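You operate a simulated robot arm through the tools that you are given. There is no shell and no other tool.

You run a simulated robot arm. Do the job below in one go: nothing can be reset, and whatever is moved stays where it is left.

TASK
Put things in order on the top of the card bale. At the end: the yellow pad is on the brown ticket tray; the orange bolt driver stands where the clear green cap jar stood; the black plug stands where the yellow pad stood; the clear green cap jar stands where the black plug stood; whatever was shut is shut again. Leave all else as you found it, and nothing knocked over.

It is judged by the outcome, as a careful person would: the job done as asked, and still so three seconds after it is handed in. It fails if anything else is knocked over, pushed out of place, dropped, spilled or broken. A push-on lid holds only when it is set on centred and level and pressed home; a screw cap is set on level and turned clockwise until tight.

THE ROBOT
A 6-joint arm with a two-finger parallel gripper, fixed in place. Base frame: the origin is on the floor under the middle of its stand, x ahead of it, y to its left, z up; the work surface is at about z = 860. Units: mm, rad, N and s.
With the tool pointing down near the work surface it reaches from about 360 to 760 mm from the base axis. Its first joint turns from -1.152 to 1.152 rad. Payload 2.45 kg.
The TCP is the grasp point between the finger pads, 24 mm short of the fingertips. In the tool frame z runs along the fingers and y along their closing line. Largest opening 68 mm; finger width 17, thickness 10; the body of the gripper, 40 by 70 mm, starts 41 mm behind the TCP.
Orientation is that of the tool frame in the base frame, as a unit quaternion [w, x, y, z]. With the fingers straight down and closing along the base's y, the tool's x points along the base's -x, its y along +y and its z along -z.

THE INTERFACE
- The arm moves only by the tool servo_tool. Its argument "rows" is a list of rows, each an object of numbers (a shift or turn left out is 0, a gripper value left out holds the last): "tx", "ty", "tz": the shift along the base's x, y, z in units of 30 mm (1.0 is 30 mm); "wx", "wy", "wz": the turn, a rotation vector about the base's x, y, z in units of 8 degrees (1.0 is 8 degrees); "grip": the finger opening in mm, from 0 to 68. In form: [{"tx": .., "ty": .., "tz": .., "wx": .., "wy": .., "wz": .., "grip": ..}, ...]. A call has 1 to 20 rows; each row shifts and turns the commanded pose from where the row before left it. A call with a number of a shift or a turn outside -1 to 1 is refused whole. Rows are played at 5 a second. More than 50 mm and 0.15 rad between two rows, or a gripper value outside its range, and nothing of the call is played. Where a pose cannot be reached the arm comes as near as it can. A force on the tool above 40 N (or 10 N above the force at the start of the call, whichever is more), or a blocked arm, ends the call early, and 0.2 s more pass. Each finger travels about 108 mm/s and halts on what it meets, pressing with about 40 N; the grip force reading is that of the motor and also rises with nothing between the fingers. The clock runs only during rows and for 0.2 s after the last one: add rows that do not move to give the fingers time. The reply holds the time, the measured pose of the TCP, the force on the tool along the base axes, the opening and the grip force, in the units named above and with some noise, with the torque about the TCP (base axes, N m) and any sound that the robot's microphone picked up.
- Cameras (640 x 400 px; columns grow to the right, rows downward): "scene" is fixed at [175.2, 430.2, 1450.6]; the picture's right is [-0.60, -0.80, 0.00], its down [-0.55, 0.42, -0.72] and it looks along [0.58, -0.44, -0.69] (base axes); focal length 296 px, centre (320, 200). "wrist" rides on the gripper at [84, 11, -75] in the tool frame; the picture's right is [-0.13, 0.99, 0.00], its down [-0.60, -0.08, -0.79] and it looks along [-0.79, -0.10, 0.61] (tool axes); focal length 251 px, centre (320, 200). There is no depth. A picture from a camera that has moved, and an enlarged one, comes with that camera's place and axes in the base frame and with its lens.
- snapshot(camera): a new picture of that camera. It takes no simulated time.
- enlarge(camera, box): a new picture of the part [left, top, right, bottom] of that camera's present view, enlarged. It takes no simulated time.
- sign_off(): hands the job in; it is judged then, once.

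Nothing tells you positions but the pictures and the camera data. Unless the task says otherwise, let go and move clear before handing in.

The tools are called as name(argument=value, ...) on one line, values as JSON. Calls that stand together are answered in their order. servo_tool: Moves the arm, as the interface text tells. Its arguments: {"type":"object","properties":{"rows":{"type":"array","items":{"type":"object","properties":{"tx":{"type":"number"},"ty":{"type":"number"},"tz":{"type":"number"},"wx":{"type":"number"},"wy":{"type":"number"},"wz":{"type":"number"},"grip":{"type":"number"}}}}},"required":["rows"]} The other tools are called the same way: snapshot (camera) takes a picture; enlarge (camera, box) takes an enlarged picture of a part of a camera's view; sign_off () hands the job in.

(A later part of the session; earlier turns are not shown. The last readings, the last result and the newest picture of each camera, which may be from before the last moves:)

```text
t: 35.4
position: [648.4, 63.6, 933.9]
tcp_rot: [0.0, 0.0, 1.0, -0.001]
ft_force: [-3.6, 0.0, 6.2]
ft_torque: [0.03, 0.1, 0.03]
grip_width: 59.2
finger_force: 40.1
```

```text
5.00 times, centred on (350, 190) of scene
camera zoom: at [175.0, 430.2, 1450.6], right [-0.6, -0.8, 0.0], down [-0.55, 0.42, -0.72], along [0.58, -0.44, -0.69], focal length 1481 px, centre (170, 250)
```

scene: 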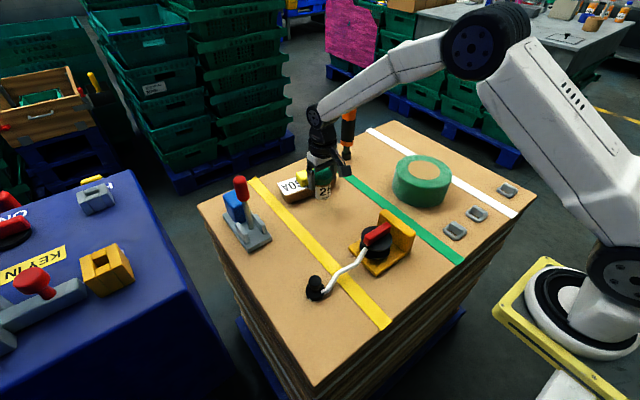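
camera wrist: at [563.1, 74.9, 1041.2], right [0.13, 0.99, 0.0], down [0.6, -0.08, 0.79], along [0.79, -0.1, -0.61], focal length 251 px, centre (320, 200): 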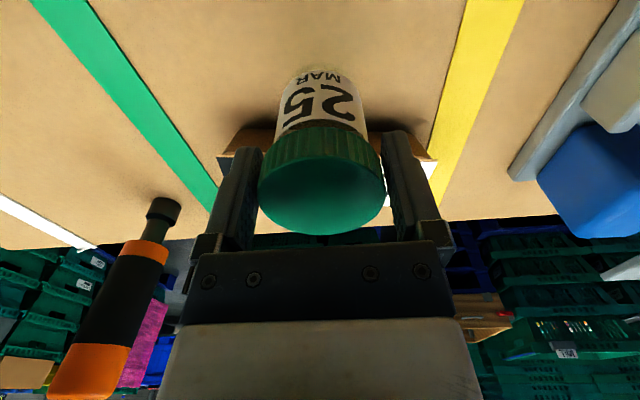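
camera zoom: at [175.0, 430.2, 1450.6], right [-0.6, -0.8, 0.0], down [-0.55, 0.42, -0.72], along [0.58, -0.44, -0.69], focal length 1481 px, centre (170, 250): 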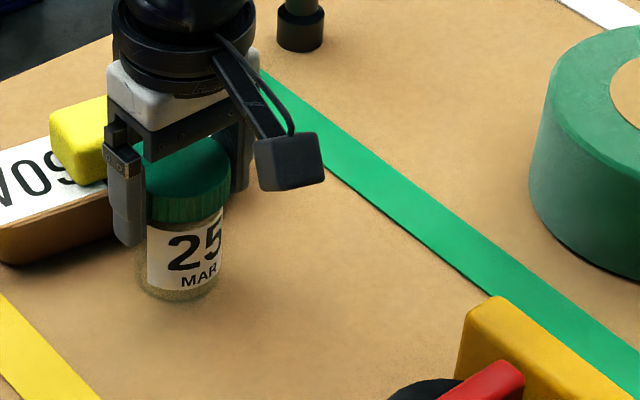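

The jar stands on the bale (6 N contact). I open and rise straight up.

servo_tool(rows=[{"tz": 0.02, "grip": 61}, {"grip": 64}, {"grip": 68}, {"grip": 68}, {"tz": 0.3}, {"tz": 0.7}, {"tz": 1}, {"tz": 0.7}, {}])

snapshot(camera="wrist")

enlarge(camera="scene", box=[290, 150, 410, 230])

```text
t: 37.4
position: [648.9, 65.3, 1014.3]
tcp_rot: [-0.001, 0.0, 1.0, -0.001]
ft_force: [-0.1, -0.2, 0.2]
ft_torque: [-0.02, 0.0, 0.0]
grip_width: 67.9
finger_force: 0.0
```

```text
taken
camera wrist: at [563.2, 75.4, 1090.2], right [0.13, 0.99, 0.0], down [0.6, -0.08, 0.79], along [0.79, -0.1, -0.61], focal length 251 px, centre (320, 200)
```

wrist: 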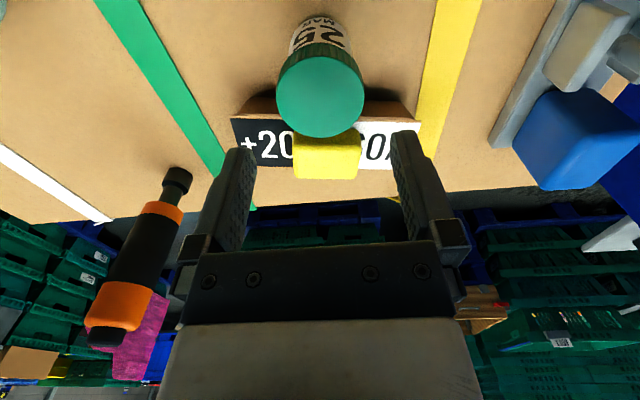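

```text
5.00 times, centred on (350, 190) of scene
camera zoom: at [175.2, 430.2, 1450.6], right [-0.6, -0.8, 0.0], down [-0.55, 0.42, -0.72], along [0.58, -0.44, -0.69], focal length 1481 px, centre (170, 250)
```

zoom: 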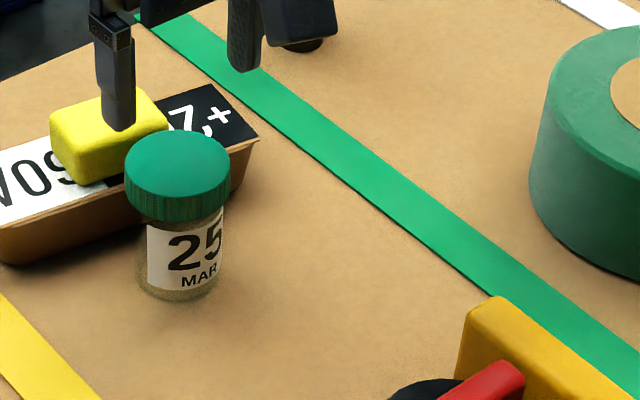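

The jar stands upright at its temporary spot. Now I go over to look at the plug and its cord.

servo_tool(rows=[{"tx": -0.95, "ty": 0.58, "tz": 0.2}, {"tx": -0.95, "ty": 0.58, "tz": 0.2}, {"tx": -0.95, "ty": 0.58, "tz": 0.1}, {"tx": -0.95, "ty": 0.58}, {"tx": -0.95, "ty": 0.58}, {"tx": -0.95, "ty": 0.58}, {"tx": -0.95, "ty": 0.58}, {"tx": -0.95, "ty": 0.58}, {"tx": -0.95, "ty": 0.58, "tz": -0.2}, {"tx": -0.95, "ty": 0.58, "tz": -0.5}, {}])

snapshot(camera="wrist")

enlarge(camera="wrist", box=[200, 60, 400, 185])

enlarge(camera="scene", box=[295, 250, 375, 310])

```text
t: 39.8
position: [363.9, 238.9, 1008.5]
tcp_rot: [0.0, 0.0, 1.0, -0.001]
ft_force: [0.8, 0.1, -0.2]
ft_torque: [0.01, 0.03, -0.02]
grip_width: 67.7
finger_force: 0.0
```

```text
taken
camera wrist: at [278.0, 249.2, 1084.6], right [0.13, 0.99, 0.0], down [0.6, -0.08, 0.79], along [0.79, -0.1, -0.61], focal length 251 px, centre (320, 200)
```

wrist: 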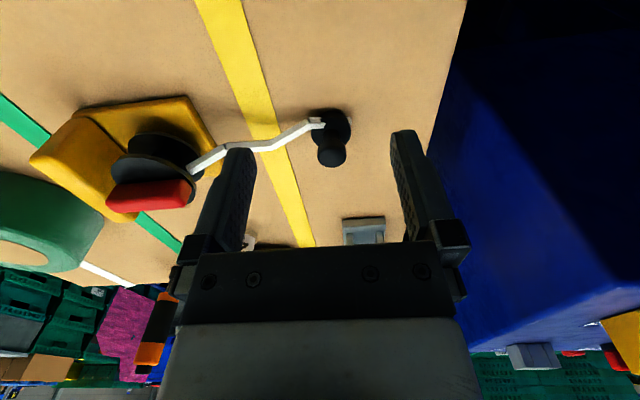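

```text
3.20 times, centred on (300, 122) of wrist
camera zoom: at [278.0, 249.2, 1084.6], right [0.13, 0.99, 0.0], down [0.6, -0.08, 0.79], along [0.79, -0.1, -0.61], focal length 805 px, centre (384, 448)
```

zoom: 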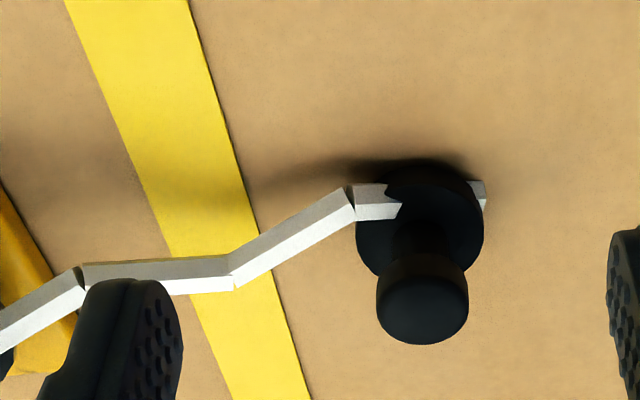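

```text
6.67 times, centred on (335, 280) of scene
camera zoom: at [175.2, 430.2, 1450.6], right [-0.6, -0.8, 0.0], down [-0.55, 0.42, -0.72], along [0.58, -0.44, -0.69], focal length 1975 px, centre (220, -333)
```

zoom: 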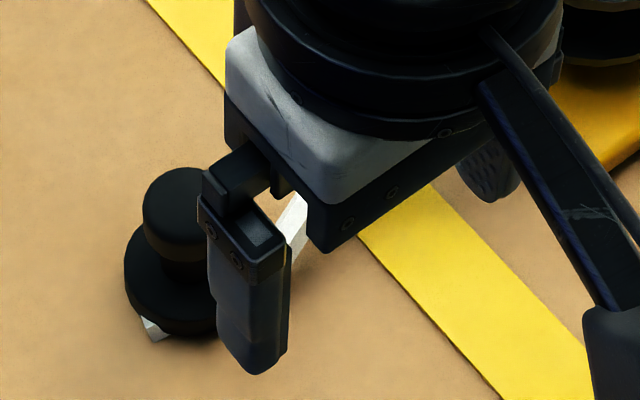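

The plug has a 40 mm disc foot, a neck and a 26 mm knob (top near z = 913) at about (439, 240), with its cord leaving toward -y. To let the cord follow, I'll turn the hand +56° before gripping so the plug can turn with the cord as it swings round the reel.

servo_tool(rows=[{"tx": 0.357, "tz": -0.2, "wz": 1}, {"tx": 0.357, "tz": -0.2, "wz": 1}, {"tx": 0.357, "tz": -0.2, "wz": 1}, {"tx": 0.357, "tz": -0.2, "wz": 1}, {"tx": 0.357, "tz": -0.2, "wz": 1}, {"tx": 0.357, "tz": -0.2, "wz": 1}, {"tx": 0.357, "tz": -0.2, "wz": 1}, {}])

snapshot(camera="wrist")

enlarge(camera="scene", box=[295, 250, 375, 310])

```text
t: 41.6
position: [438.6, 238.1, 967.3]
tcp_rot: [0.0, -0.47, 0.883, -0.001]
ft_force: [-0.6, 0.1, 0.0]
ft_torque: [0.02, 0.0, 0.04]
grip_width: 68.0
finger_force: 0.1
```

```text
taken
camera wrist: at [381.1, 174.2, 1042.3], right [-0.75, 0.66, 0.0], down [0.4, 0.46, 0.79], along [0.52, 0.6, -0.61], focal length 251 px, centre (320, 200)
```

wrist: 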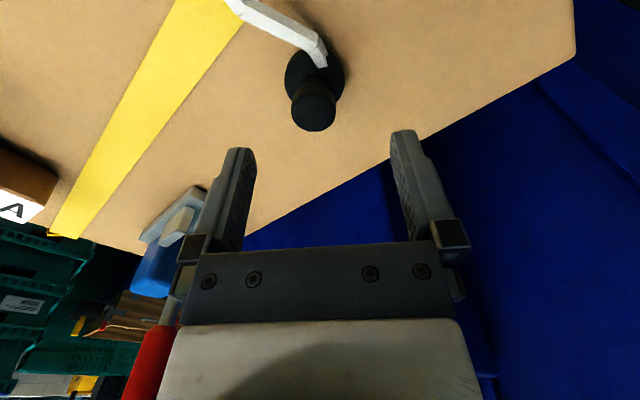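

```text
6.67 times, centred on (335, 280) of scene
camera zoom: at [175.2, 430.2, 1450.6], right [-0.6, -0.8, 0.0], down [-0.55, 0.42, -0.72], along [0.58, -0.44, -0.69], focal length 1975 px, centre (220, -333)
```

zoom: 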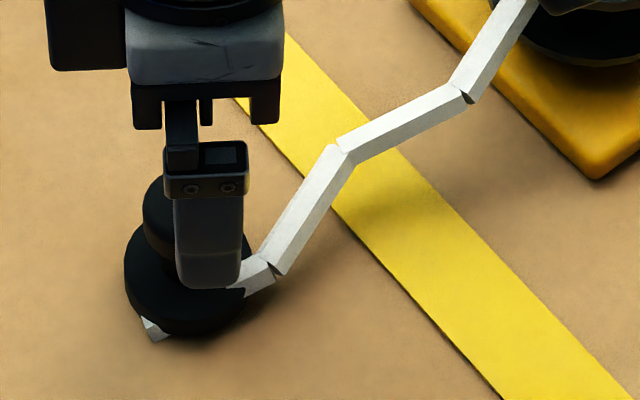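

enlarge(camera="wrist", box=[260, 30, 380, 140])

```text
3.64 times, centred on (320, 85) of wrist
camera zoom: at [381.1, 174.2, 1042.3], right [-0.75, 0.66, 0.0], down [0.4, 0.46, 0.79], along [0.52, 0.6, -0.61], focal length 914 px, centre (320, 618)
```

zoom: 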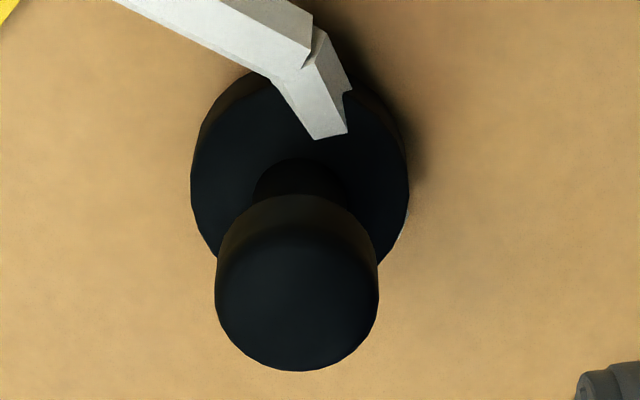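

servo_tool(rows=[{"tx": 0.06, "ty": -0.06, "tz": -0.5}, {"tz": -0.6}, {"tz": -0.5}, {"tz": -0.3}, {"tz": -0.1}, {}])

snapshot(camera="wrist")

enlarge(camera="scene", box=[295, 250, 375, 310])

```text
t: 43.0
position: [439.3, 236.9, 906.9]
tcp_rot: [0.0, -0.47, 0.883, -0.001]
ft_force: [0.4, -0.5, 0.5]
ft_torque: [0.02, 0.02, 0.06]
grip_width: 67.9
finger_force: 0.1
```

```text
taken
camera wrist: at [382.4, 172.7, 982.4], right [-0.75, 0.66, 0.0], down [0.4, 0.46, 0.79], along [0.53, 0.59, -0.61], focal length 251 px, centre (320, 200)
```

wrist: 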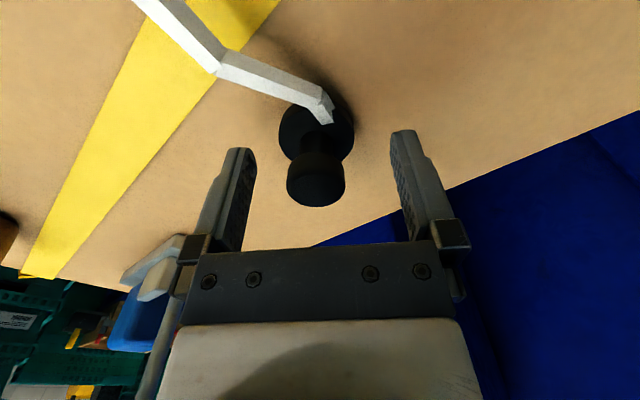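

```text
6.67 times, centred on (335, 280) of scene
camera zoom: at [175.2, 430.2, 1450.6], right [-0.6, -0.8, 0.0], down [-0.55, 0.42, -0.72], along [0.58, -0.44, -0.69], focal length 1975 px, centre (220, -333)
```

zoom: 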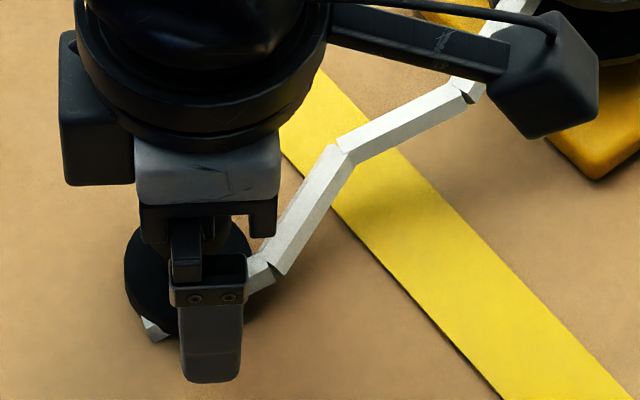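

The knob lies between the fingers, with the tips just above the disc. I close on it.

servo_tool(rows=[{"grip": 40}, {"grip": 25}, {"grip": 15}, {"grip": 15}, {}])

enlarge(camera="wrist", box=[220, 60, 420, 220])

```text
t: 44.2
position: [440.0, 236.9, 906.2]
tcp_rot: [0.0, -0.469, 0.883, -0.001]
ft_force: [-0.2, 0.1, 0.1]
ft_torque: [0.03, -0.02, -0.03]
grip_width: 26.3
finger_force: 40.1
```

```text
2.50 times, centred on (320, 140) of wrist
camera zoom: at [382.4, 172.7, 982.5], right [-0.75, 0.66, 0.0], down [0.4, 0.46, 0.79], along [0.53, 0.59, -0.61], focal length 629 px, centre (320, 350)
```

zoom: 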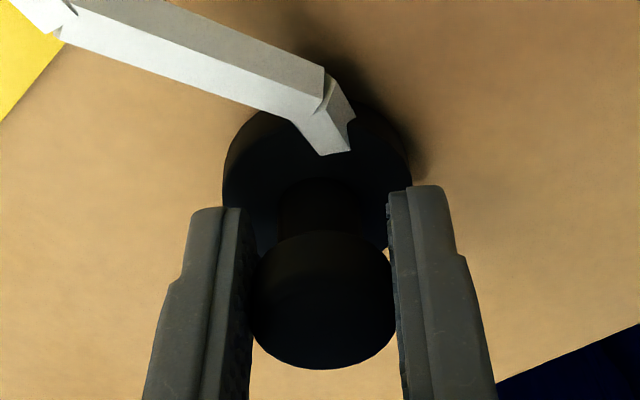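

The plug is held at 26 mm. I lift it a little and check the cord.

servo_tool(rows=[{"tz": 0.1}, {"tz": 0.2}, {"tz": 0.3}, {"tz": 0.3}, {"tz": 0.1}, {}])

enlarge(camera="scene", box=[290, 210, 430, 310])

snapshot(camera="wrist")

```text
t: 45.6
position: [439.4, 236.6, 935.8]
tcp_rot: [0.001, -0.47, 0.883, 0.0]
ft_force: [-0.2, -0.8, -0.4]
ft_torque: [-0.01, -0.03, 0.01]
grip_width: 26.5
finger_force: 39.9
```

```text
4.00 times, centred on (360, 260) of scene
camera zoom: at [175.2, 430.2, 1450.6], right [-0.6, -0.8, 0.0], down [-0.55, 0.42, -0.72], along [0.58, -0.44, -0.69], focal length 1185 px, centre (160, -40)
```

zoom: 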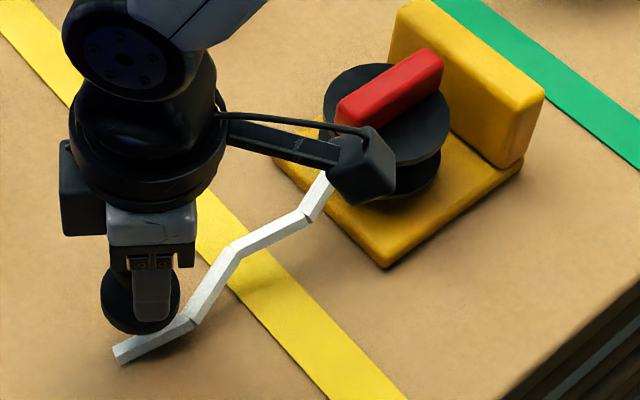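

```text
taken
camera wrist: at [382.6, 172.8, 1012.4], right [-0.75, 0.66, 0.0], down [0.4, 0.46, 0.79], along [0.53, 0.59, -0.61], focal length 251 px, centre (320, 200)
```

wrist: 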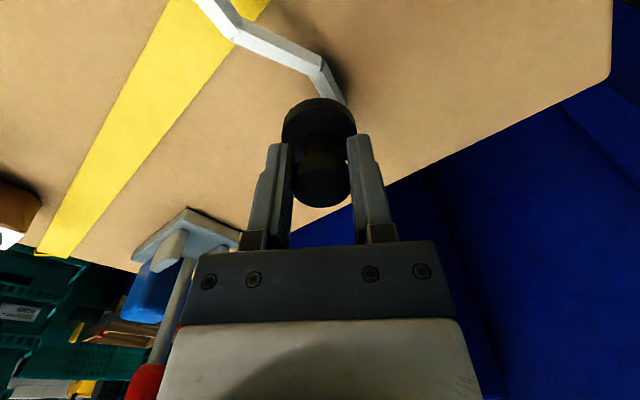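

enlarge(camera="scene", box=[305, 260, 365, 310])

enlarge(camera="wrist", box=[250, 30, 410, 150])

```text
8.00 times, centred on (335, 285) of scene
camera zoom: at [175.2, 430.2, 1450.6], right [-0.6, -0.8, 0.0], down [-0.55, 0.42, -0.72], along [0.58, -0.44, -0.69], focal length 2370 px, centre (200, -480)
```

zoom: 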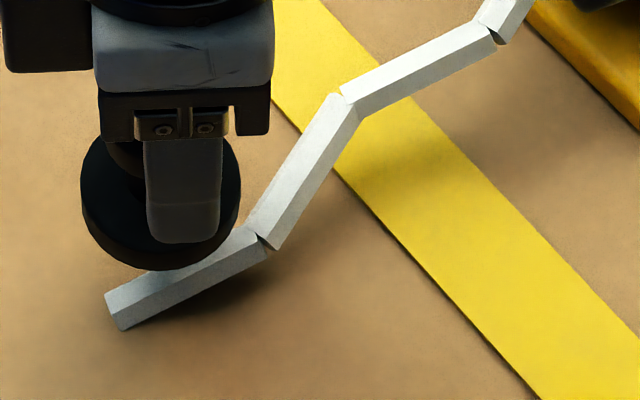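

```text
3.33 times, centred on (330, 90) of wrist
camera zoom: at [382.6, 172.8, 1012.4], right [-0.75, 0.66, 0.0], down [0.4, 0.46, 0.79], along [0.53, 0.59, -0.61], focal length 838 px, centre (287, 567)
```

zoom: 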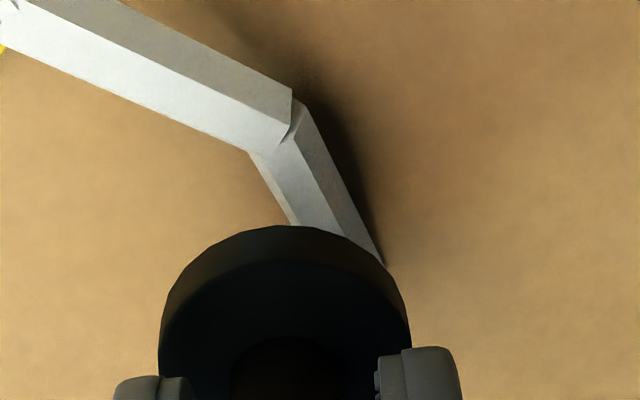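

The plug came up cleanly; the cord has not moved at all, so it appears to be a fixed part of the reel device rather than tied to the plug. I'll still carry the plug round the reel within the cord's radius, in case there is a hidden tether, checking forces on the way.

servo_tool(rows=[{"tx": 0.3, "ty": -0.2, "wz": -0.4}, {"tx": 0.4, "ty": -0.25, "wz": -0.5}, {"tx": 0.47, "ty": -0.28, "wz": -0.6}, {"tx": 0.5, "ty": -0.28, "wz": -0.75}, {"tx": 0.5, "ty": -0.28, "wz": -0.75}, {"tx": 0.5, "ty": -0.28, "wz": -0.75}, {}])

snapshot(camera="scene")

enlarge(camera="scene", box=[290, 190, 430, 310])

```text
t: 47.2
position: [520.1, 189.7, 936.9]
tcp_rot: [0.0, -0.224, 0.975, -0.001]
ft_force: [-1.0, -0.9, -1.0]
ft_torque: [-0.02, -0.02, 0.0]
grip_width: 26.3
finger_force: 40.3
```

```text
taken
```

scene: 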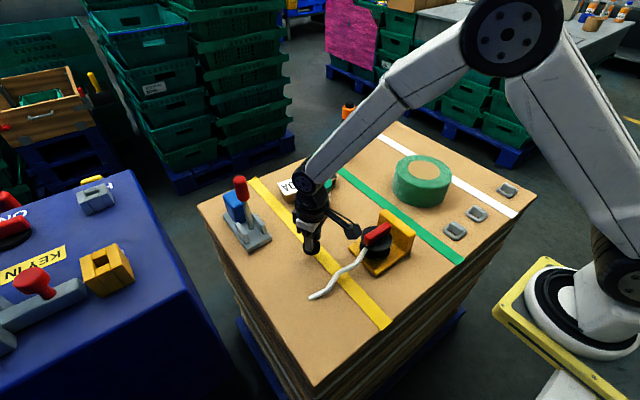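

```text
3.33 times, centred on (360, 250) of scene
camera zoom: at [175.2, 430.2, 1450.6], right [-0.6, -0.8, 0.0], down [-0.55, 0.42, -0.72], along [0.58, -0.44, -0.69], focal length 987 px, centre (187, 33)
```

zoom: 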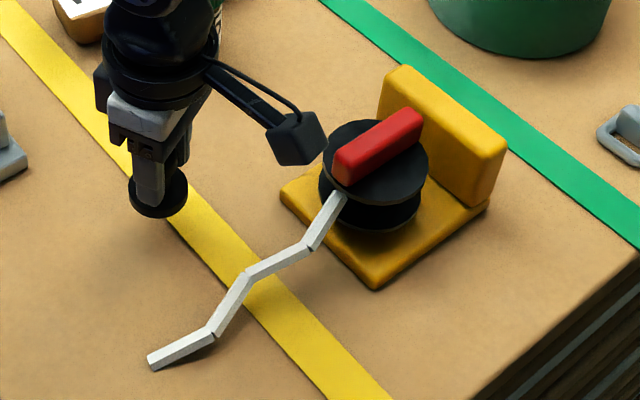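

The cord is plainly fixed to the reel and the plug is free. I carry it on to the pad's old place at about (567.5, -21).

servo_tool(rows=[{"tx": 0.3, "ty": -0.45, "wz": -0.3}, {"tx": 0.4, "ty": -0.67, "wz": -0.3}, {"tx": 0.4, "ty": -0.7, "wz": -0.3}, {"tx": 0.4, "ty": -0.7, "wz": -0.3}, {"tx": 0.1, "ty": -0.75, "wz": -0.3}, {"tx": 0.04, "ty": -0.8, "wz": -0.3}, {"tx": 0.04, "ty": -0.8, "wz": -0.3}, {"tx": 0, "ty": -0.75, "wz": -0.3}, {"tx": -0.05, "ty": -0.65, "wz": -0.3}, {"tx": -0.05, "ty": -0.5, "wz": -0.3}, {"ty": -0.27, "wz": -0.25}, {}])

enlarge(camera="scene", box=[310, 150, 430, 250])

snapshot(camera="wrist")

```text
t: 49.8
position: [568.2, -21.0, 937.6]
tcp_rot: [0.0, 0.0, 1.0, -0.001]
ft_force: [-0.6, -0.8, -0.6]
ft_torque: [-0.04, 0.01, 0.0]
grip_width: 26.4
finger_force: 40.3
```

```text
4.00 times, centred on (370, 200) of scene
camera zoom: at [175.2, 430.2, 1450.6], right [-0.6, -0.8, 0.0], down [-0.55, 0.42, -0.72], along [0.58, -0.44, -0.69], focal length 1185 px, centre (120, 200)
```

zoom: 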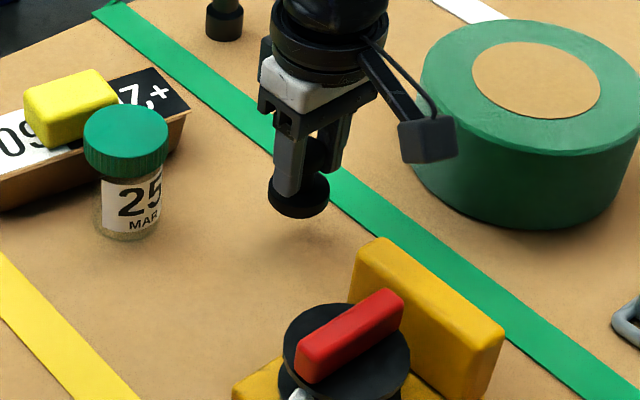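

```text
taken
camera wrist: at [481.9, -11.3, 1012.7], right [0.13, 0.99, 0.0], down [0.6, -0.08, 0.79], along [0.79, -0.1, -0.61], focal length 251 px, centre (320, 200)
```

wrist: 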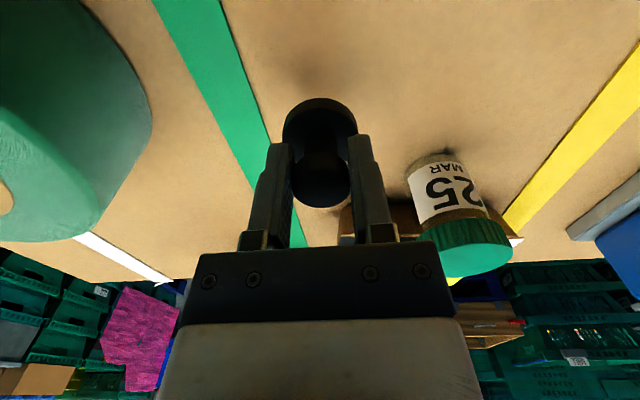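

The plug is upright above the pad's old place. I lower it until it touches.

servo_tool(rows=[{"tz": -0.35}, {"tz": -0.25}, {"tz": -0.15}, {"tz": -0.1}, {"tz": -0.05}, {}])

servo_tool(rows=[{"tz": -0.06}, {"tz": -0.04}, {}])

```text
t: 51.2
position: [567.5, -20.8, 908.4]
tcp_rot: [0.001, 0.0, 1.0, -0.001]
ft_force: [-0.5, 0.5, 0.1]
ft_torque: [0.02, -0.03, 0.01]
grip_width: 26.3
finger_force: 39.7
```

```text
t: 52.0
position: [567.5, -21.5, 906.2]
tcp_rot: [0.0, 0.0, 1.0, -0.001]
ft_force: [0.3, -0.5, -0.7]
ft_torque: [0.01, -0.01, 0.0]
grip_width: 26.3
finger_force: 40.5
```

servo_tool(rows=[{"tz": -0.03}, {"tz": -0.03}, {}])

enlarge(camera="scene", box=[340, 170, 410, 230])

```text
t: 52.8
position: [567.7, -21.2, 906.3]
tcp_rot: [0.001, 0.0, 1.0, -0.001]
ft_force: [-4.9, -0.4, 17.2]
ft_torque: [0.15, 0.15, 0.0]
grip_width: 26.2
finger_force: 39.8
```

```text
6.67 times, centred on (375, 200) of scene
camera zoom: at [174.7, 430.2, 1450.6], right [-0.6, -0.8, 0.0], down [-0.55, 0.42, -0.72], along [0.58, -0.44, -0.69], focal length 1975 px, centre (-47, 200)
```

zoom: 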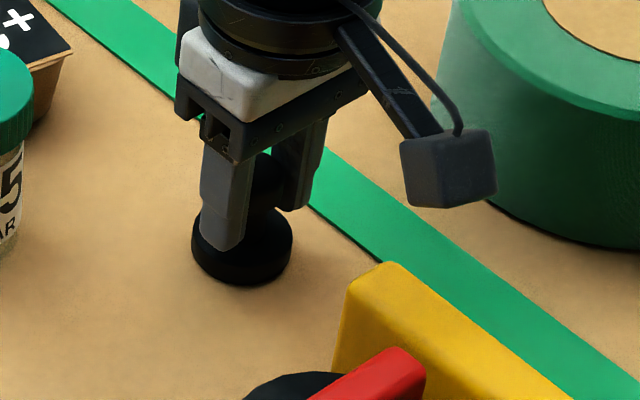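

It rests on the bale at the same height as before. I relieve the pressure, open and rise.

servo_tool(rows=[{"tz": 0.04}, {"grip": 34}, {"grip": 50}, {"grip": 60}, {"grip": 60}, {"tz": 0.3}, {"tz": 0.7}, {"tz": 1}, {"tz": 0.6}, {}])

snapshot(camera="wrist")

enlarge(camera="scene", box=[310, 150, 430, 250])

```text
t: 55.0
position: [568.1, -21.9, 984.7]
tcp_rot: [0.0, 0.0, 1.0, 0.0]
ft_force: [0.3, 0.6, 0.2]
ft_torque: [0.03, 0.01, 0.03]
grip_width: 59.8
finger_force: 0.1
```

```text
taken
camera wrist: at [482.6, -11.5, 1060.5], right [0.13, 0.99, 0.0], down [0.6, -0.08, 0.79], along [0.79, -0.1, -0.61], focal length 251 px, centre (320, 200)
```

wrist: 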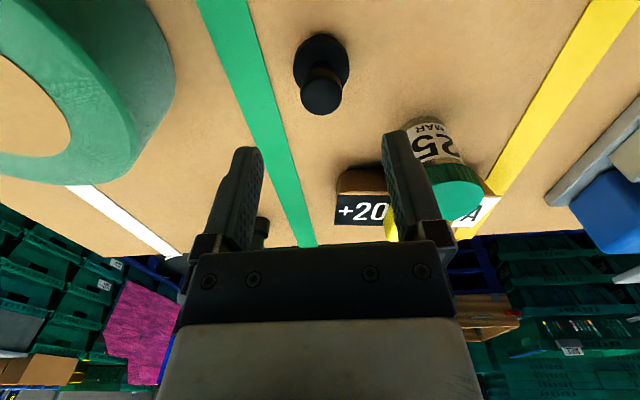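

```text
4.00 times, centred on (370, 200) of scene
camera zoom: at [175.2, 430.2, 1450.6], right [-0.6, -0.8, 0.0], down [-0.55, 0.42, -0.72], along [0.58, -0.44, -0.69], focal length 1185 px, centre (120, 200)
```

zoom: 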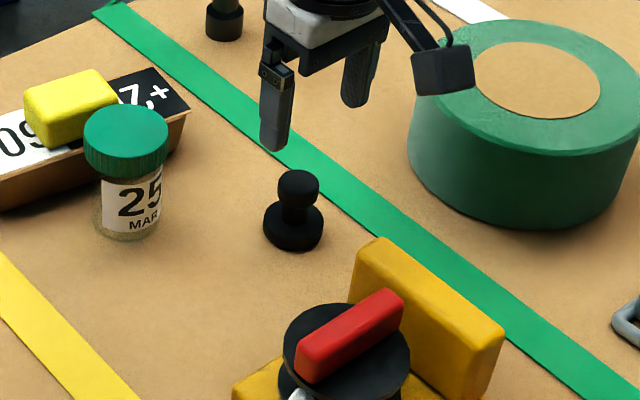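

The plug stands upright where the pad was. Now I return to the jar at about (648.4, 64.5).

servo_tool(rows=[{"tz": 0.6, "grip": 68}, {"tx": 0.54, "ty": 0.57, "tz": 0.3}, {"tx": 0.54, "ty": 0.57}, {"tx": 0.54, "ty": 0.58}, {"tx": 0.54, "ty": 0.58}, {"tx": 0.52, "ty": 0.58}, {}])

snapshot(camera="wrist")

```text
t: 56.6
position: [648.5, 64.8, 1011.2]
tcp_rot: [0.0, 0.0, 1.0, 0.0]
ft_force: [0.4, -0.6, 0.5]
ft_torque: [0.0, 0.04, -0.02]
grip_width: 68.0
finger_force: 0.0
```

```text
taken
camera wrist: at [562.9, 75.9, 1087.1], right [0.13, 0.99, 0.0], down [0.6, -0.08, 0.79], along [0.79, -0.1, -0.61], focal length 251 px, centre (320, 200)
```

wrist: 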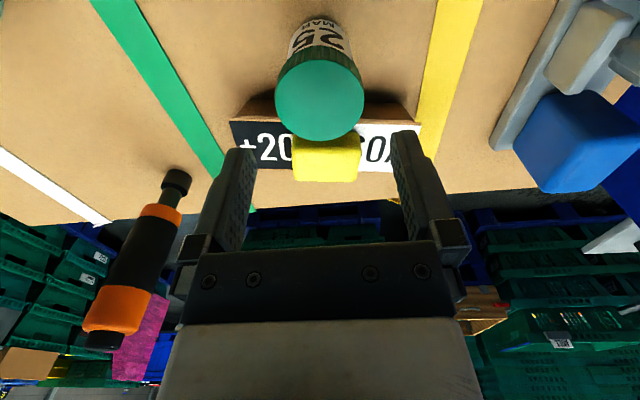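

servo_tool(rows=[{"tz": -0.6}, {"tz": -0.8}, {"tz": -0.6}, {"tz": -0.4}, {"tz": -0.1}, {}, {"grip": 60}, {"grip": 48}, {"grip": 48}, {"grip": 48}, {"tz": 0.08}, {"tz": 0.1}, {}])

enlarge(camera="scene", box=[290, 170, 370, 230])

snapshot(camera="wrist")

```text
t: 59.4
position: [647.7, 64.9, 941.6]
tcp_rot: [0.0, 0.0, 1.0, -0.001]
ft_force: [0.5, 0.0, -1.1]
ft_torque: [0.02, 0.01, 0.03]
grip_width: 59.1
finger_force: 40.0
```

```text
6.67 times, centred on (330, 200) of scene
camera zoom: at [175.2, 430.2, 1450.6], right [-0.6, -0.8, 0.0], down [-0.55, 0.42, -0.72], along [0.58, -0.44, -0.69], focal length 1975 px, centre (253, 200)
```

zoom: 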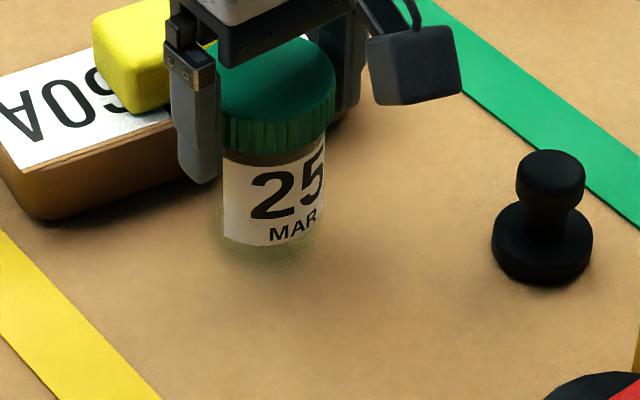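

```text
taken
camera wrist: at [562.4, 75.2, 1017.2], right [0.13, 0.99, 0.0], down [0.6, -0.08, 0.79], along [0.79, -0.1, -0.61], focal length 251 px, centre (320, 200)
```

wrist: 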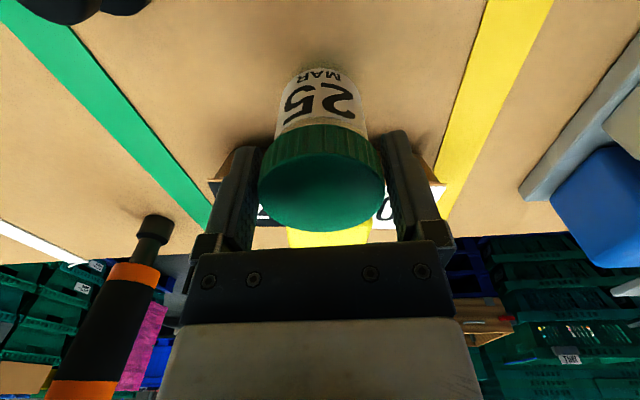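

The jar is held with its cap seated. I lift it and carry it slowly to the plug's old place at about (439.4, 236.4).

servo_tool(rows=[{"tz": 0.3}, {"tz": 0.4}, {"tz": 0.4}, {"tx": -0.25, "ty": 0.2}, {"tx": -0.45, "ty": 0.37}, {"tx": -0.6, "ty": 0.49}, {"tx": -0.65, "ty": 0.53}, {"tx": -0.65, "ty": 0.53}, {"tx": -0.65, "ty": 0.54}, {"tx": -0.65, "ty": 0.54}, {"tx": -0.65, "ty": 0.54}, {"tx": -0.65, "ty": 0.54}, {"tx": -0.6, "ty": 0.5}, {"tx": -0.5, "ty": 0.41}, {"tx": -0.35, "ty": 0.29}, {"tx": -0.2, "ty": 0.16}, {"tx": -0.1, "ty": 0.08}, {}])

snapshot(camera="wrist")

enlarge(camera="scene", box=[280, 220, 400, 310])

```text
t: 63.2
position: [439.1, 237.3, 974.3]
tcp_rot: [0.0, 0.001, 1.0, -0.001]
ft_force: [0.6, 0.0, -0.8]
ft_torque: [0.0, 0.02, 0.0]
grip_width: 59.2
finger_force: 39.3
```

```text
taken
camera wrist: at [353.7, 247.4, 1050.3], right [0.13, 0.99, 0.0], down [0.6, -0.08, 0.79], along [0.79, -0.1, -0.61], focal length 251 px, centre (320, 200)
```

wrist: 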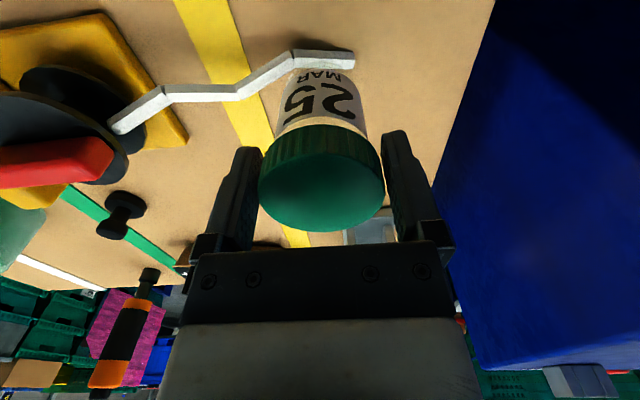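

```text
4.44 times, centred on (340, 265) of scene
camera zoom: at [175.2, 430.2, 1450.6], right [-0.6, -0.8, 0.0], down [-0.55, 0.42, -0.72], along [0.58, -0.44, -0.69], focal length 1316 px, centre (231, -89)
```

zoom: 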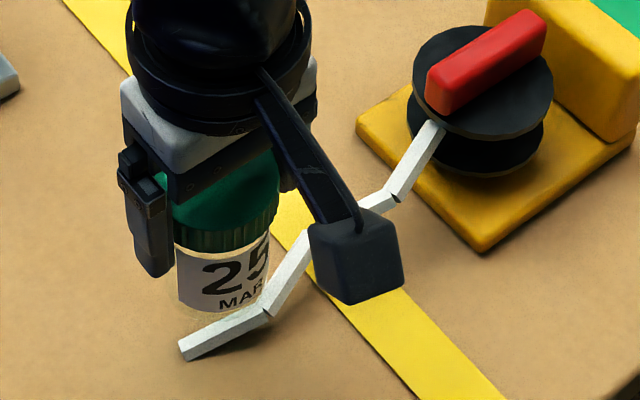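

The jar hangs above the plug's old place; the cord's end link lies there too, as it did under the plug. I lower slowly and watch at what height it first touches.

servo_tool(rows=[{"tx": 0.01, "ty": -0.03, "tz": -0.35}, {"tz": -0.25}, {"tz": -0.15}, {"tz": -0.1}, {}])

servo_tool(rows=[{"tz": -0.06}, {"tz": -0.04}, {}])

enlarge(camera="scene", box=[280, 220, 400, 310])

```text
t: 64.4
position: [438.9, 236.1, 948.4]
tcp_rot: [0.0, -0.001, 1.0, 0.0]
ft_force: [-0.3, -0.6, -1.9]
ft_torque: [0.0, 0.02, -0.02]
grip_width: 58.9
finger_force: 39.8
```

```text
t: 65.2
position: [440.5, 235.5, 946.1]
tcp_rot: [0.0, -0.001, 1.0, 0.0]
ft_force: [-0.5, 0.3, -1.1]
ft_torque: [0.01, -0.03, 0.01]
grip_width: 59.1
finger_force: 39.9
```

```text
4.44 times, centred on (340, 265) of scene
camera zoom: at [175.2, 430.2, 1450.6], right [-0.6, -0.8, 0.0], down [-0.55, 0.42, -0.72], along [0.58, -0.44, -0.69], focal length 1316 px, centre (231, -89)
```

zoom: 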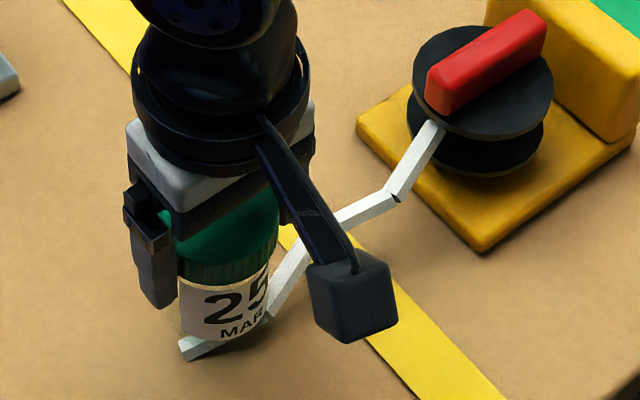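

servo_tool(rows=[{"tz": -0.05}, {"tz": -0.03}, {}])

servo_tool(rows=[{"tz": -0.05}, {"tz": -0.03}, {}])

```text
t: 66.0
position: [440.1, 236.7, 942.6]
tcp_rot: [0.0, 0.0, 1.0, -0.001]
ft_force: [0.0, -0.3, 0.0]
ft_torque: [-0.01, -0.01, 0.02]
grip_width: 59.1
finger_force: 40.1
```

```text
t: 66.8
position: [439.6, 234.5, 942.1]
tcp_rot: [0.0, 0.0, 1.0, 0.0]
ft_force: [0.0, 0.6, -0.4]
ft_torque: [-0.04, 0.01, 0.01]
grip_width: 59.0
finger_force: 40.4
```

servo_tool(rows=[{"tz": -0.04}, {"tz": -0.03}, {}])

enlarge(camera="scene", box=[290, 250, 370, 310])

```text
t: 67.6
position: [439.4, 236.8, 938.2]
tcp_rot: [0.0, -0.001, 1.0, 0.0]
ft_force: [-0.1, 0.1, -1.0]
ft_torque: [-0.01, 0.0, -0.02]
grip_width: 59.1
finger_force: 39.3
```

```text
6.67 times, centred on (330, 280) of scene
camera zoom: at [175.2, 430.2, 1450.6], right [-0.6, -0.8, 0.0], down [-0.55, 0.42, -0.72], along [0.58, -0.44, -0.69], focal length 1975 px, centre (253, -333)
```

zoom: 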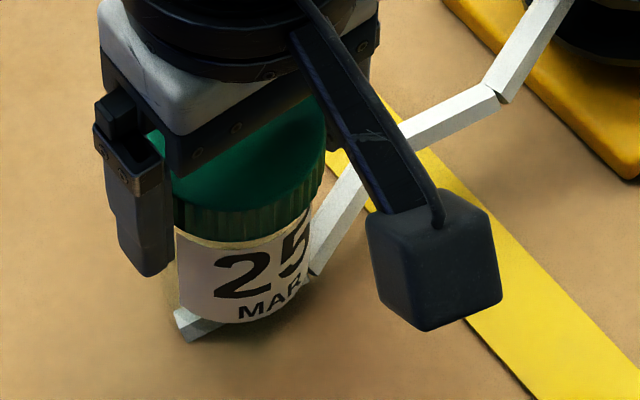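

servo_tool(rows=[{"tz": -0.03}, {"tz": -0.02}, {}])

```text
t: 68.4
position: [440.6, 236.1, 937.8]
tcp_rot: [0.0, -0.001, 1.0, 0.0]
ft_force: [0.1, 0.3, -1.4]
ft_torque: [0.0, 0.01, -0.02]
grip_width: 59.0
finger_force: 39.9
```

servo_tool(rows=[{"tz": -0.03}, {"tz": -0.02}, {}])

```text
t: 69.2
position: [440.4, 236.9, 936.2]
tcp_rot: [0.001, 0.0, 1.0, -0.002]
ft_force: [0.1, -0.5, 1.3]
ft_torque: [0.02, -0.03, -0.04]
grip_width: 59.0
finger_force: 40.0
```

The jar touches down at the bale's own height, so the cord does not lift it. I settle it lightly, open and rise straight.

servo_tool(rows=[{"tz": -0.015}, {"grip": 61}, {"grip": 64}, {"grip": 68}, {"grip": 68}, {"tz": 0.3}, {"tz": 0.7}, {"tz": 1}, {"tz": 0.7}, {}])

snapshot(camera="wrist")

enlarge(camera="scene", box=[280, 230, 380, 310])

```text
t: 71.4
position: [440.0, 235.7, 1017.7]
tcp_rot: [0.0, 0.0, 1.0, -0.001]
ft_force: [0.0, -0.6, 0.9]
ft_torque: [-0.03, 0.03, 0.0]
grip_width: 67.8
finger_force: 0.0
```

```text
taken
camera wrist: at [354.4, 246.0, 1092.7], right [0.13, 0.99, 0.0], down [0.6, -0.08, 0.79], along [0.79, -0.1, -0.61], focal length 251 px, centre (320, 200)
```

wrist: 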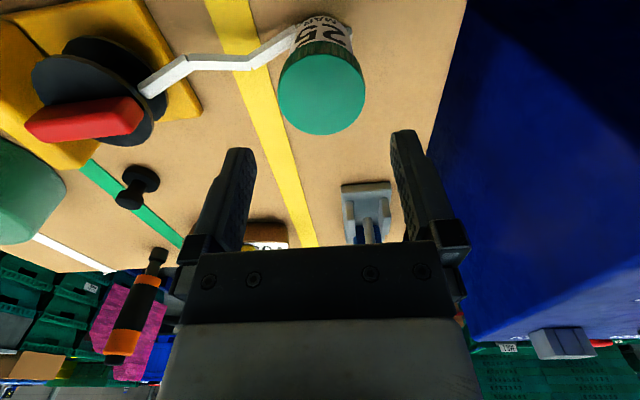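

```text
5.00 times, centred on (330, 270) of scene
camera zoom: at [175.2, 430.2, 1450.6], right [-0.6, -0.8, 0.0], down [-0.55, 0.42, -0.72], along [0.58, -0.44, -0.69], focal length 1481 px, centre (270, -150)
```

zoom: 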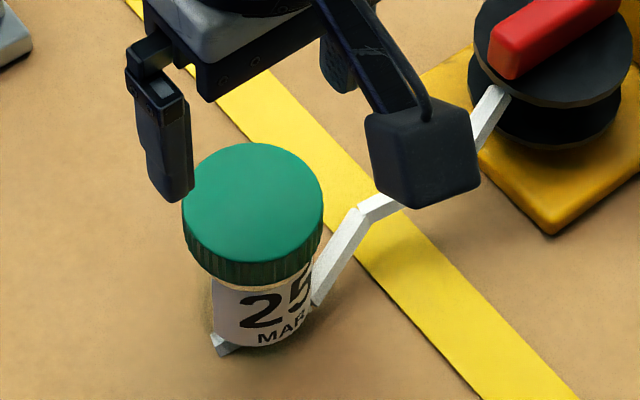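

The jar stands upright with its cap on at the plug's old place. Now I go to look at the bolt driver.

servo_tool(rows=[{"tx": 0.4, "ty": -0.85, "tz": 0.3}, {"tx": 0.44, "ty": -0.95, "tz": 0.3}, {"tx": 0.44, "ty": -0.95, "tz": 0.3}, {"tx": 0.44, "ty": -0.95, "tz": 0.3}, {"tx": 0.44, "ty": -0.95, "tz": 0.2}, {"tx": 0.44, "ty": -0.95, "tz": 0.2}, {"tx": 0.44, "ty": -0.95, "tz": 0.2}, {"tx": 0.44, "ty": -0.95, "tz": 0.1}, {"tx": 0.44, "ty": -0.95, "tz": 0.1}, {"tx": 0.44, "ty": -0.95}, {"tx": 0.44, "ty": -0.95}, {"tx": 0.44, "ty": -0.9}, {}])

snapshot(camera="wrist")

snapshot(camera="scene")

```text
t: 74.2
position: [598.0, -102.1, 1076.8]
tcp_rot: [0.0, 0.0, 1.0, -0.001]
ft_force: [-0.1, 0.1, -0.5]
ft_torque: [0.01, -0.03, -0.02]
grip_width: 67.9
finger_force: 0.1
```

```text
taken
camera wrist: at [512.1, -91.9, 1152.6], right [0.13, 0.99, 0.0], down [0.6, -0.08, 0.79], along [0.79, -0.1, -0.61], focal length 251 px, centre (320, 200)
```

wrist: 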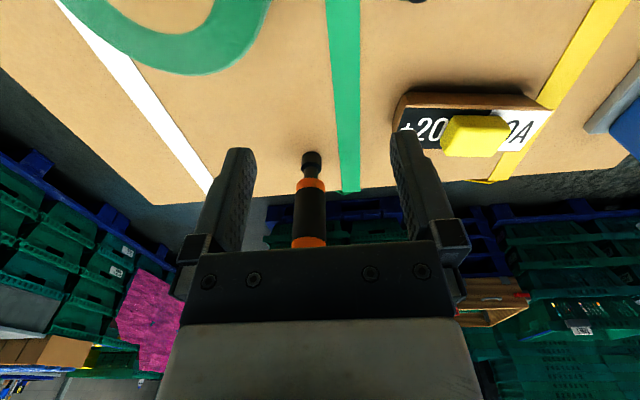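

```text
taken
```

scene: 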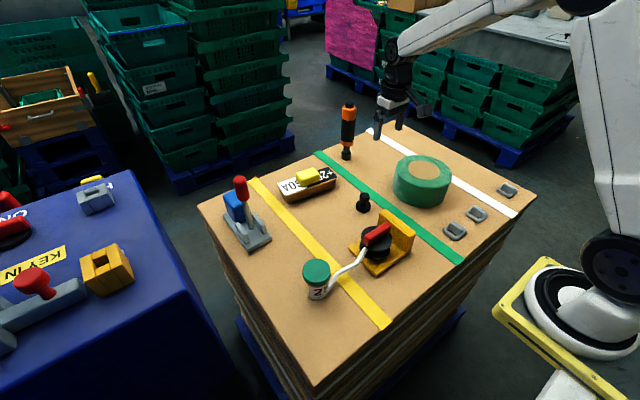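

enlarge(camera="wrist", box=[240, 130, 400, 250])

enlarge(camera="scene", box=[310, 90, 390, 170])

```text
3.33 times, centred on (320, 190) of wrist
camera zoom: at [512.1, -91.9, 1152.6], right [0.13, 0.99, 0.0], down [0.6, -0.08, 0.79], along [0.79, -0.1, -0.61], focal length 838 px, centre (320, 233)
```

zoom: 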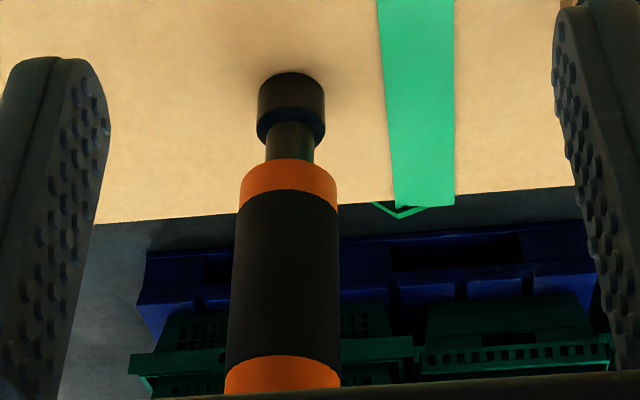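

```text
5.00 times, centred on (350, 130) of scene
camera zoom: at [175.2, 430.2, 1450.6], right [-0.6, -0.8, 0.0], down [-0.55, 0.42, -0.72], along [0.58, -0.44, -0.69], focal length 1481 px, centre (170, 550)
```

zoom: 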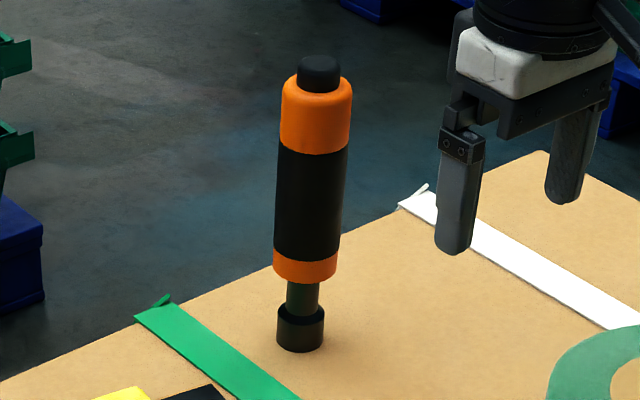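

The driver stands at about (785.5, -141.3): handle 42 mm thick from z = 910 to 1040, cap to 1056. It is beyond straight-down reach, so I tilt the fingers 30° outward and come in level at z ≈ 1020.

servo_tool(rows=[{"tx": 0.6, "ty": -0.26, "tz": -0.2, "wy": -0.75}, {"tx": 0.6, "ty": -0.26, "tz": -0.4, "wy": -0.75}, {"tx": 0.6, "ty": -0.26, "tz": -0.4, "wy": -0.75}, {"tx": 0.6, "ty": -0.26, "tz": -0.4, "wy": -0.75}, {"tx": 0.6, "ty": -0.26, "tz": -0.4, "wy": -0.75}, {}])

snapshot(camera="wrist")

snapshot(camera="scene")

```text
t: 75.6
position: [686.5, -139.4, 1023.5]
tcp_rot: [0.259, 0.0, 0.966, 0.0]
ft_force: [0.0, -0.2, 0.8]
ft_torque: [0.04, 0.01, -0.03]
grip_width: 68.3
finger_force: 0.1
```

```text
taken
camera wrist: at [575.3, -130.3, 1045.8], right [0.11, 0.99, 0.06], down [0.12, -0.08, 0.99], along [0.99, -0.1, -0.13], focal length 251 px, centre (320, 200)
```

wrist: 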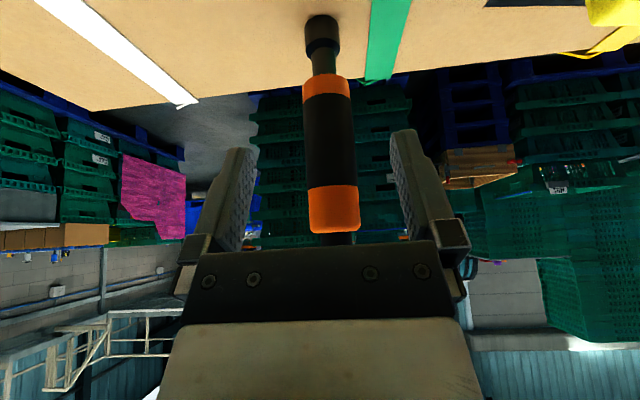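

```text
taken
```

scene: 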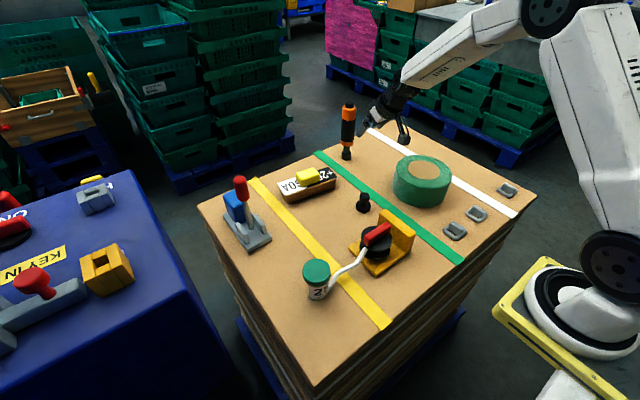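

The driver is lined up between the fingers. I move in level, first partway, then check.

servo_tool(rows=[{"tx": 0.6, "ty": -0.03, "tz": -0.04}, {"tx": 0.6, "ty": -0.03, "tz": -0.03}, {"tx": 0.6}, {}])

snapshot(camera="wrist")

enlarge(camera="scene", box=[310, 80, 430, 170])

```text
t: 76.6
position: [742.4, -141.6, 1022.1]
tcp_rot: [0.259, -0.001, 0.966, 0.0]
ft_force: [-1.0, 0.3, 0.5]
ft_torque: [0.0, -0.03, -0.01]
grip_width: 67.9
finger_force: 0.0
```

```text
taken
camera wrist: at [629.8, -131.6, 1044.8], right [0.11, 0.99, 0.06], down [0.13, -0.08, 0.99], along [0.99, -0.1, -0.13], focal length 251 px, centre (320, 200)
```

wrist: 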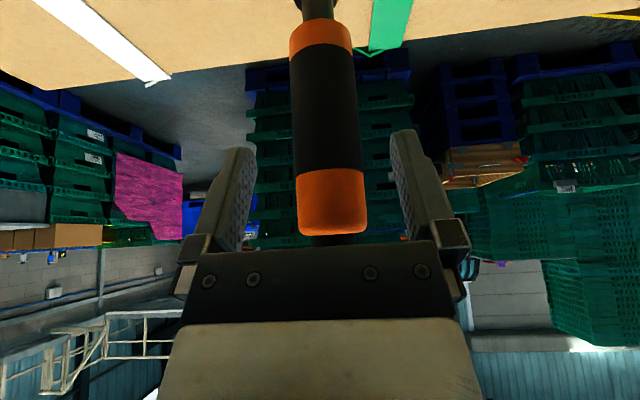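

```text
4.44 times, centred on (370, 125) of scene
camera zoom: at [175.2, 430.2, 1450.6], right [-0.6, -0.8, 0.0], down [-0.55, 0.42, -0.72], along [0.58, -0.44, -0.69], focal length 1316 px, centre (98, 533)
```

zoom: 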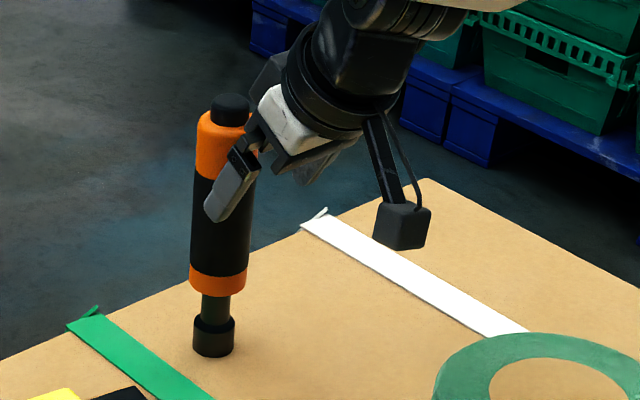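

servo_tool(rows=[{"tx": 0.5, "ty": 0.02}, {"tx": 0.4}, {"tx": 0.25}, {"tx": 0.12}, {}])

snapshot(camera="wrist")

enlarge(camera="scene", box=[310, 80, 430, 170])

```text
t: 77.8
position: [778.8, -141.2, 1020.0]
tcp_rot: [0.259, 0.0, 0.966, -0.001]
ft_force: [0.4, -0.8, 0.2]
ft_torque: [-0.01, 0.01, 0.02]
grip_width: 67.9
finger_force: 0.1
```

```text
taken
camera wrist: at [667.5, -131.4, 1044.5], right [0.11, 0.99, 0.06], down [0.13, -0.08, 0.99], along [0.99, -0.1, -0.13], focal length 251 px, centre (320, 200)
```

wrist: 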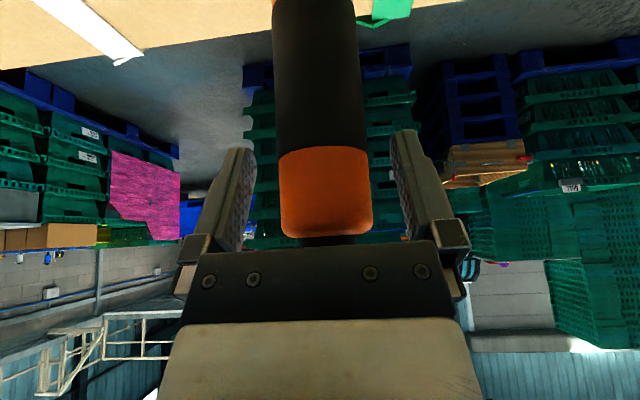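

```text
4.44 times, centred on (370, 125) of scene
camera zoom: at [175.2, 430.2, 1450.6], right [-0.6, -0.8, 0.0], down [-0.55, 0.42, -0.72], along [0.58, -0.44, -0.69], focal length 1316 px, centre (98, 533)
```

zoom: 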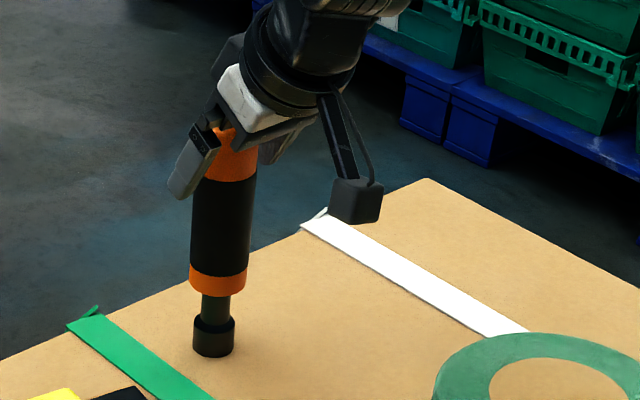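

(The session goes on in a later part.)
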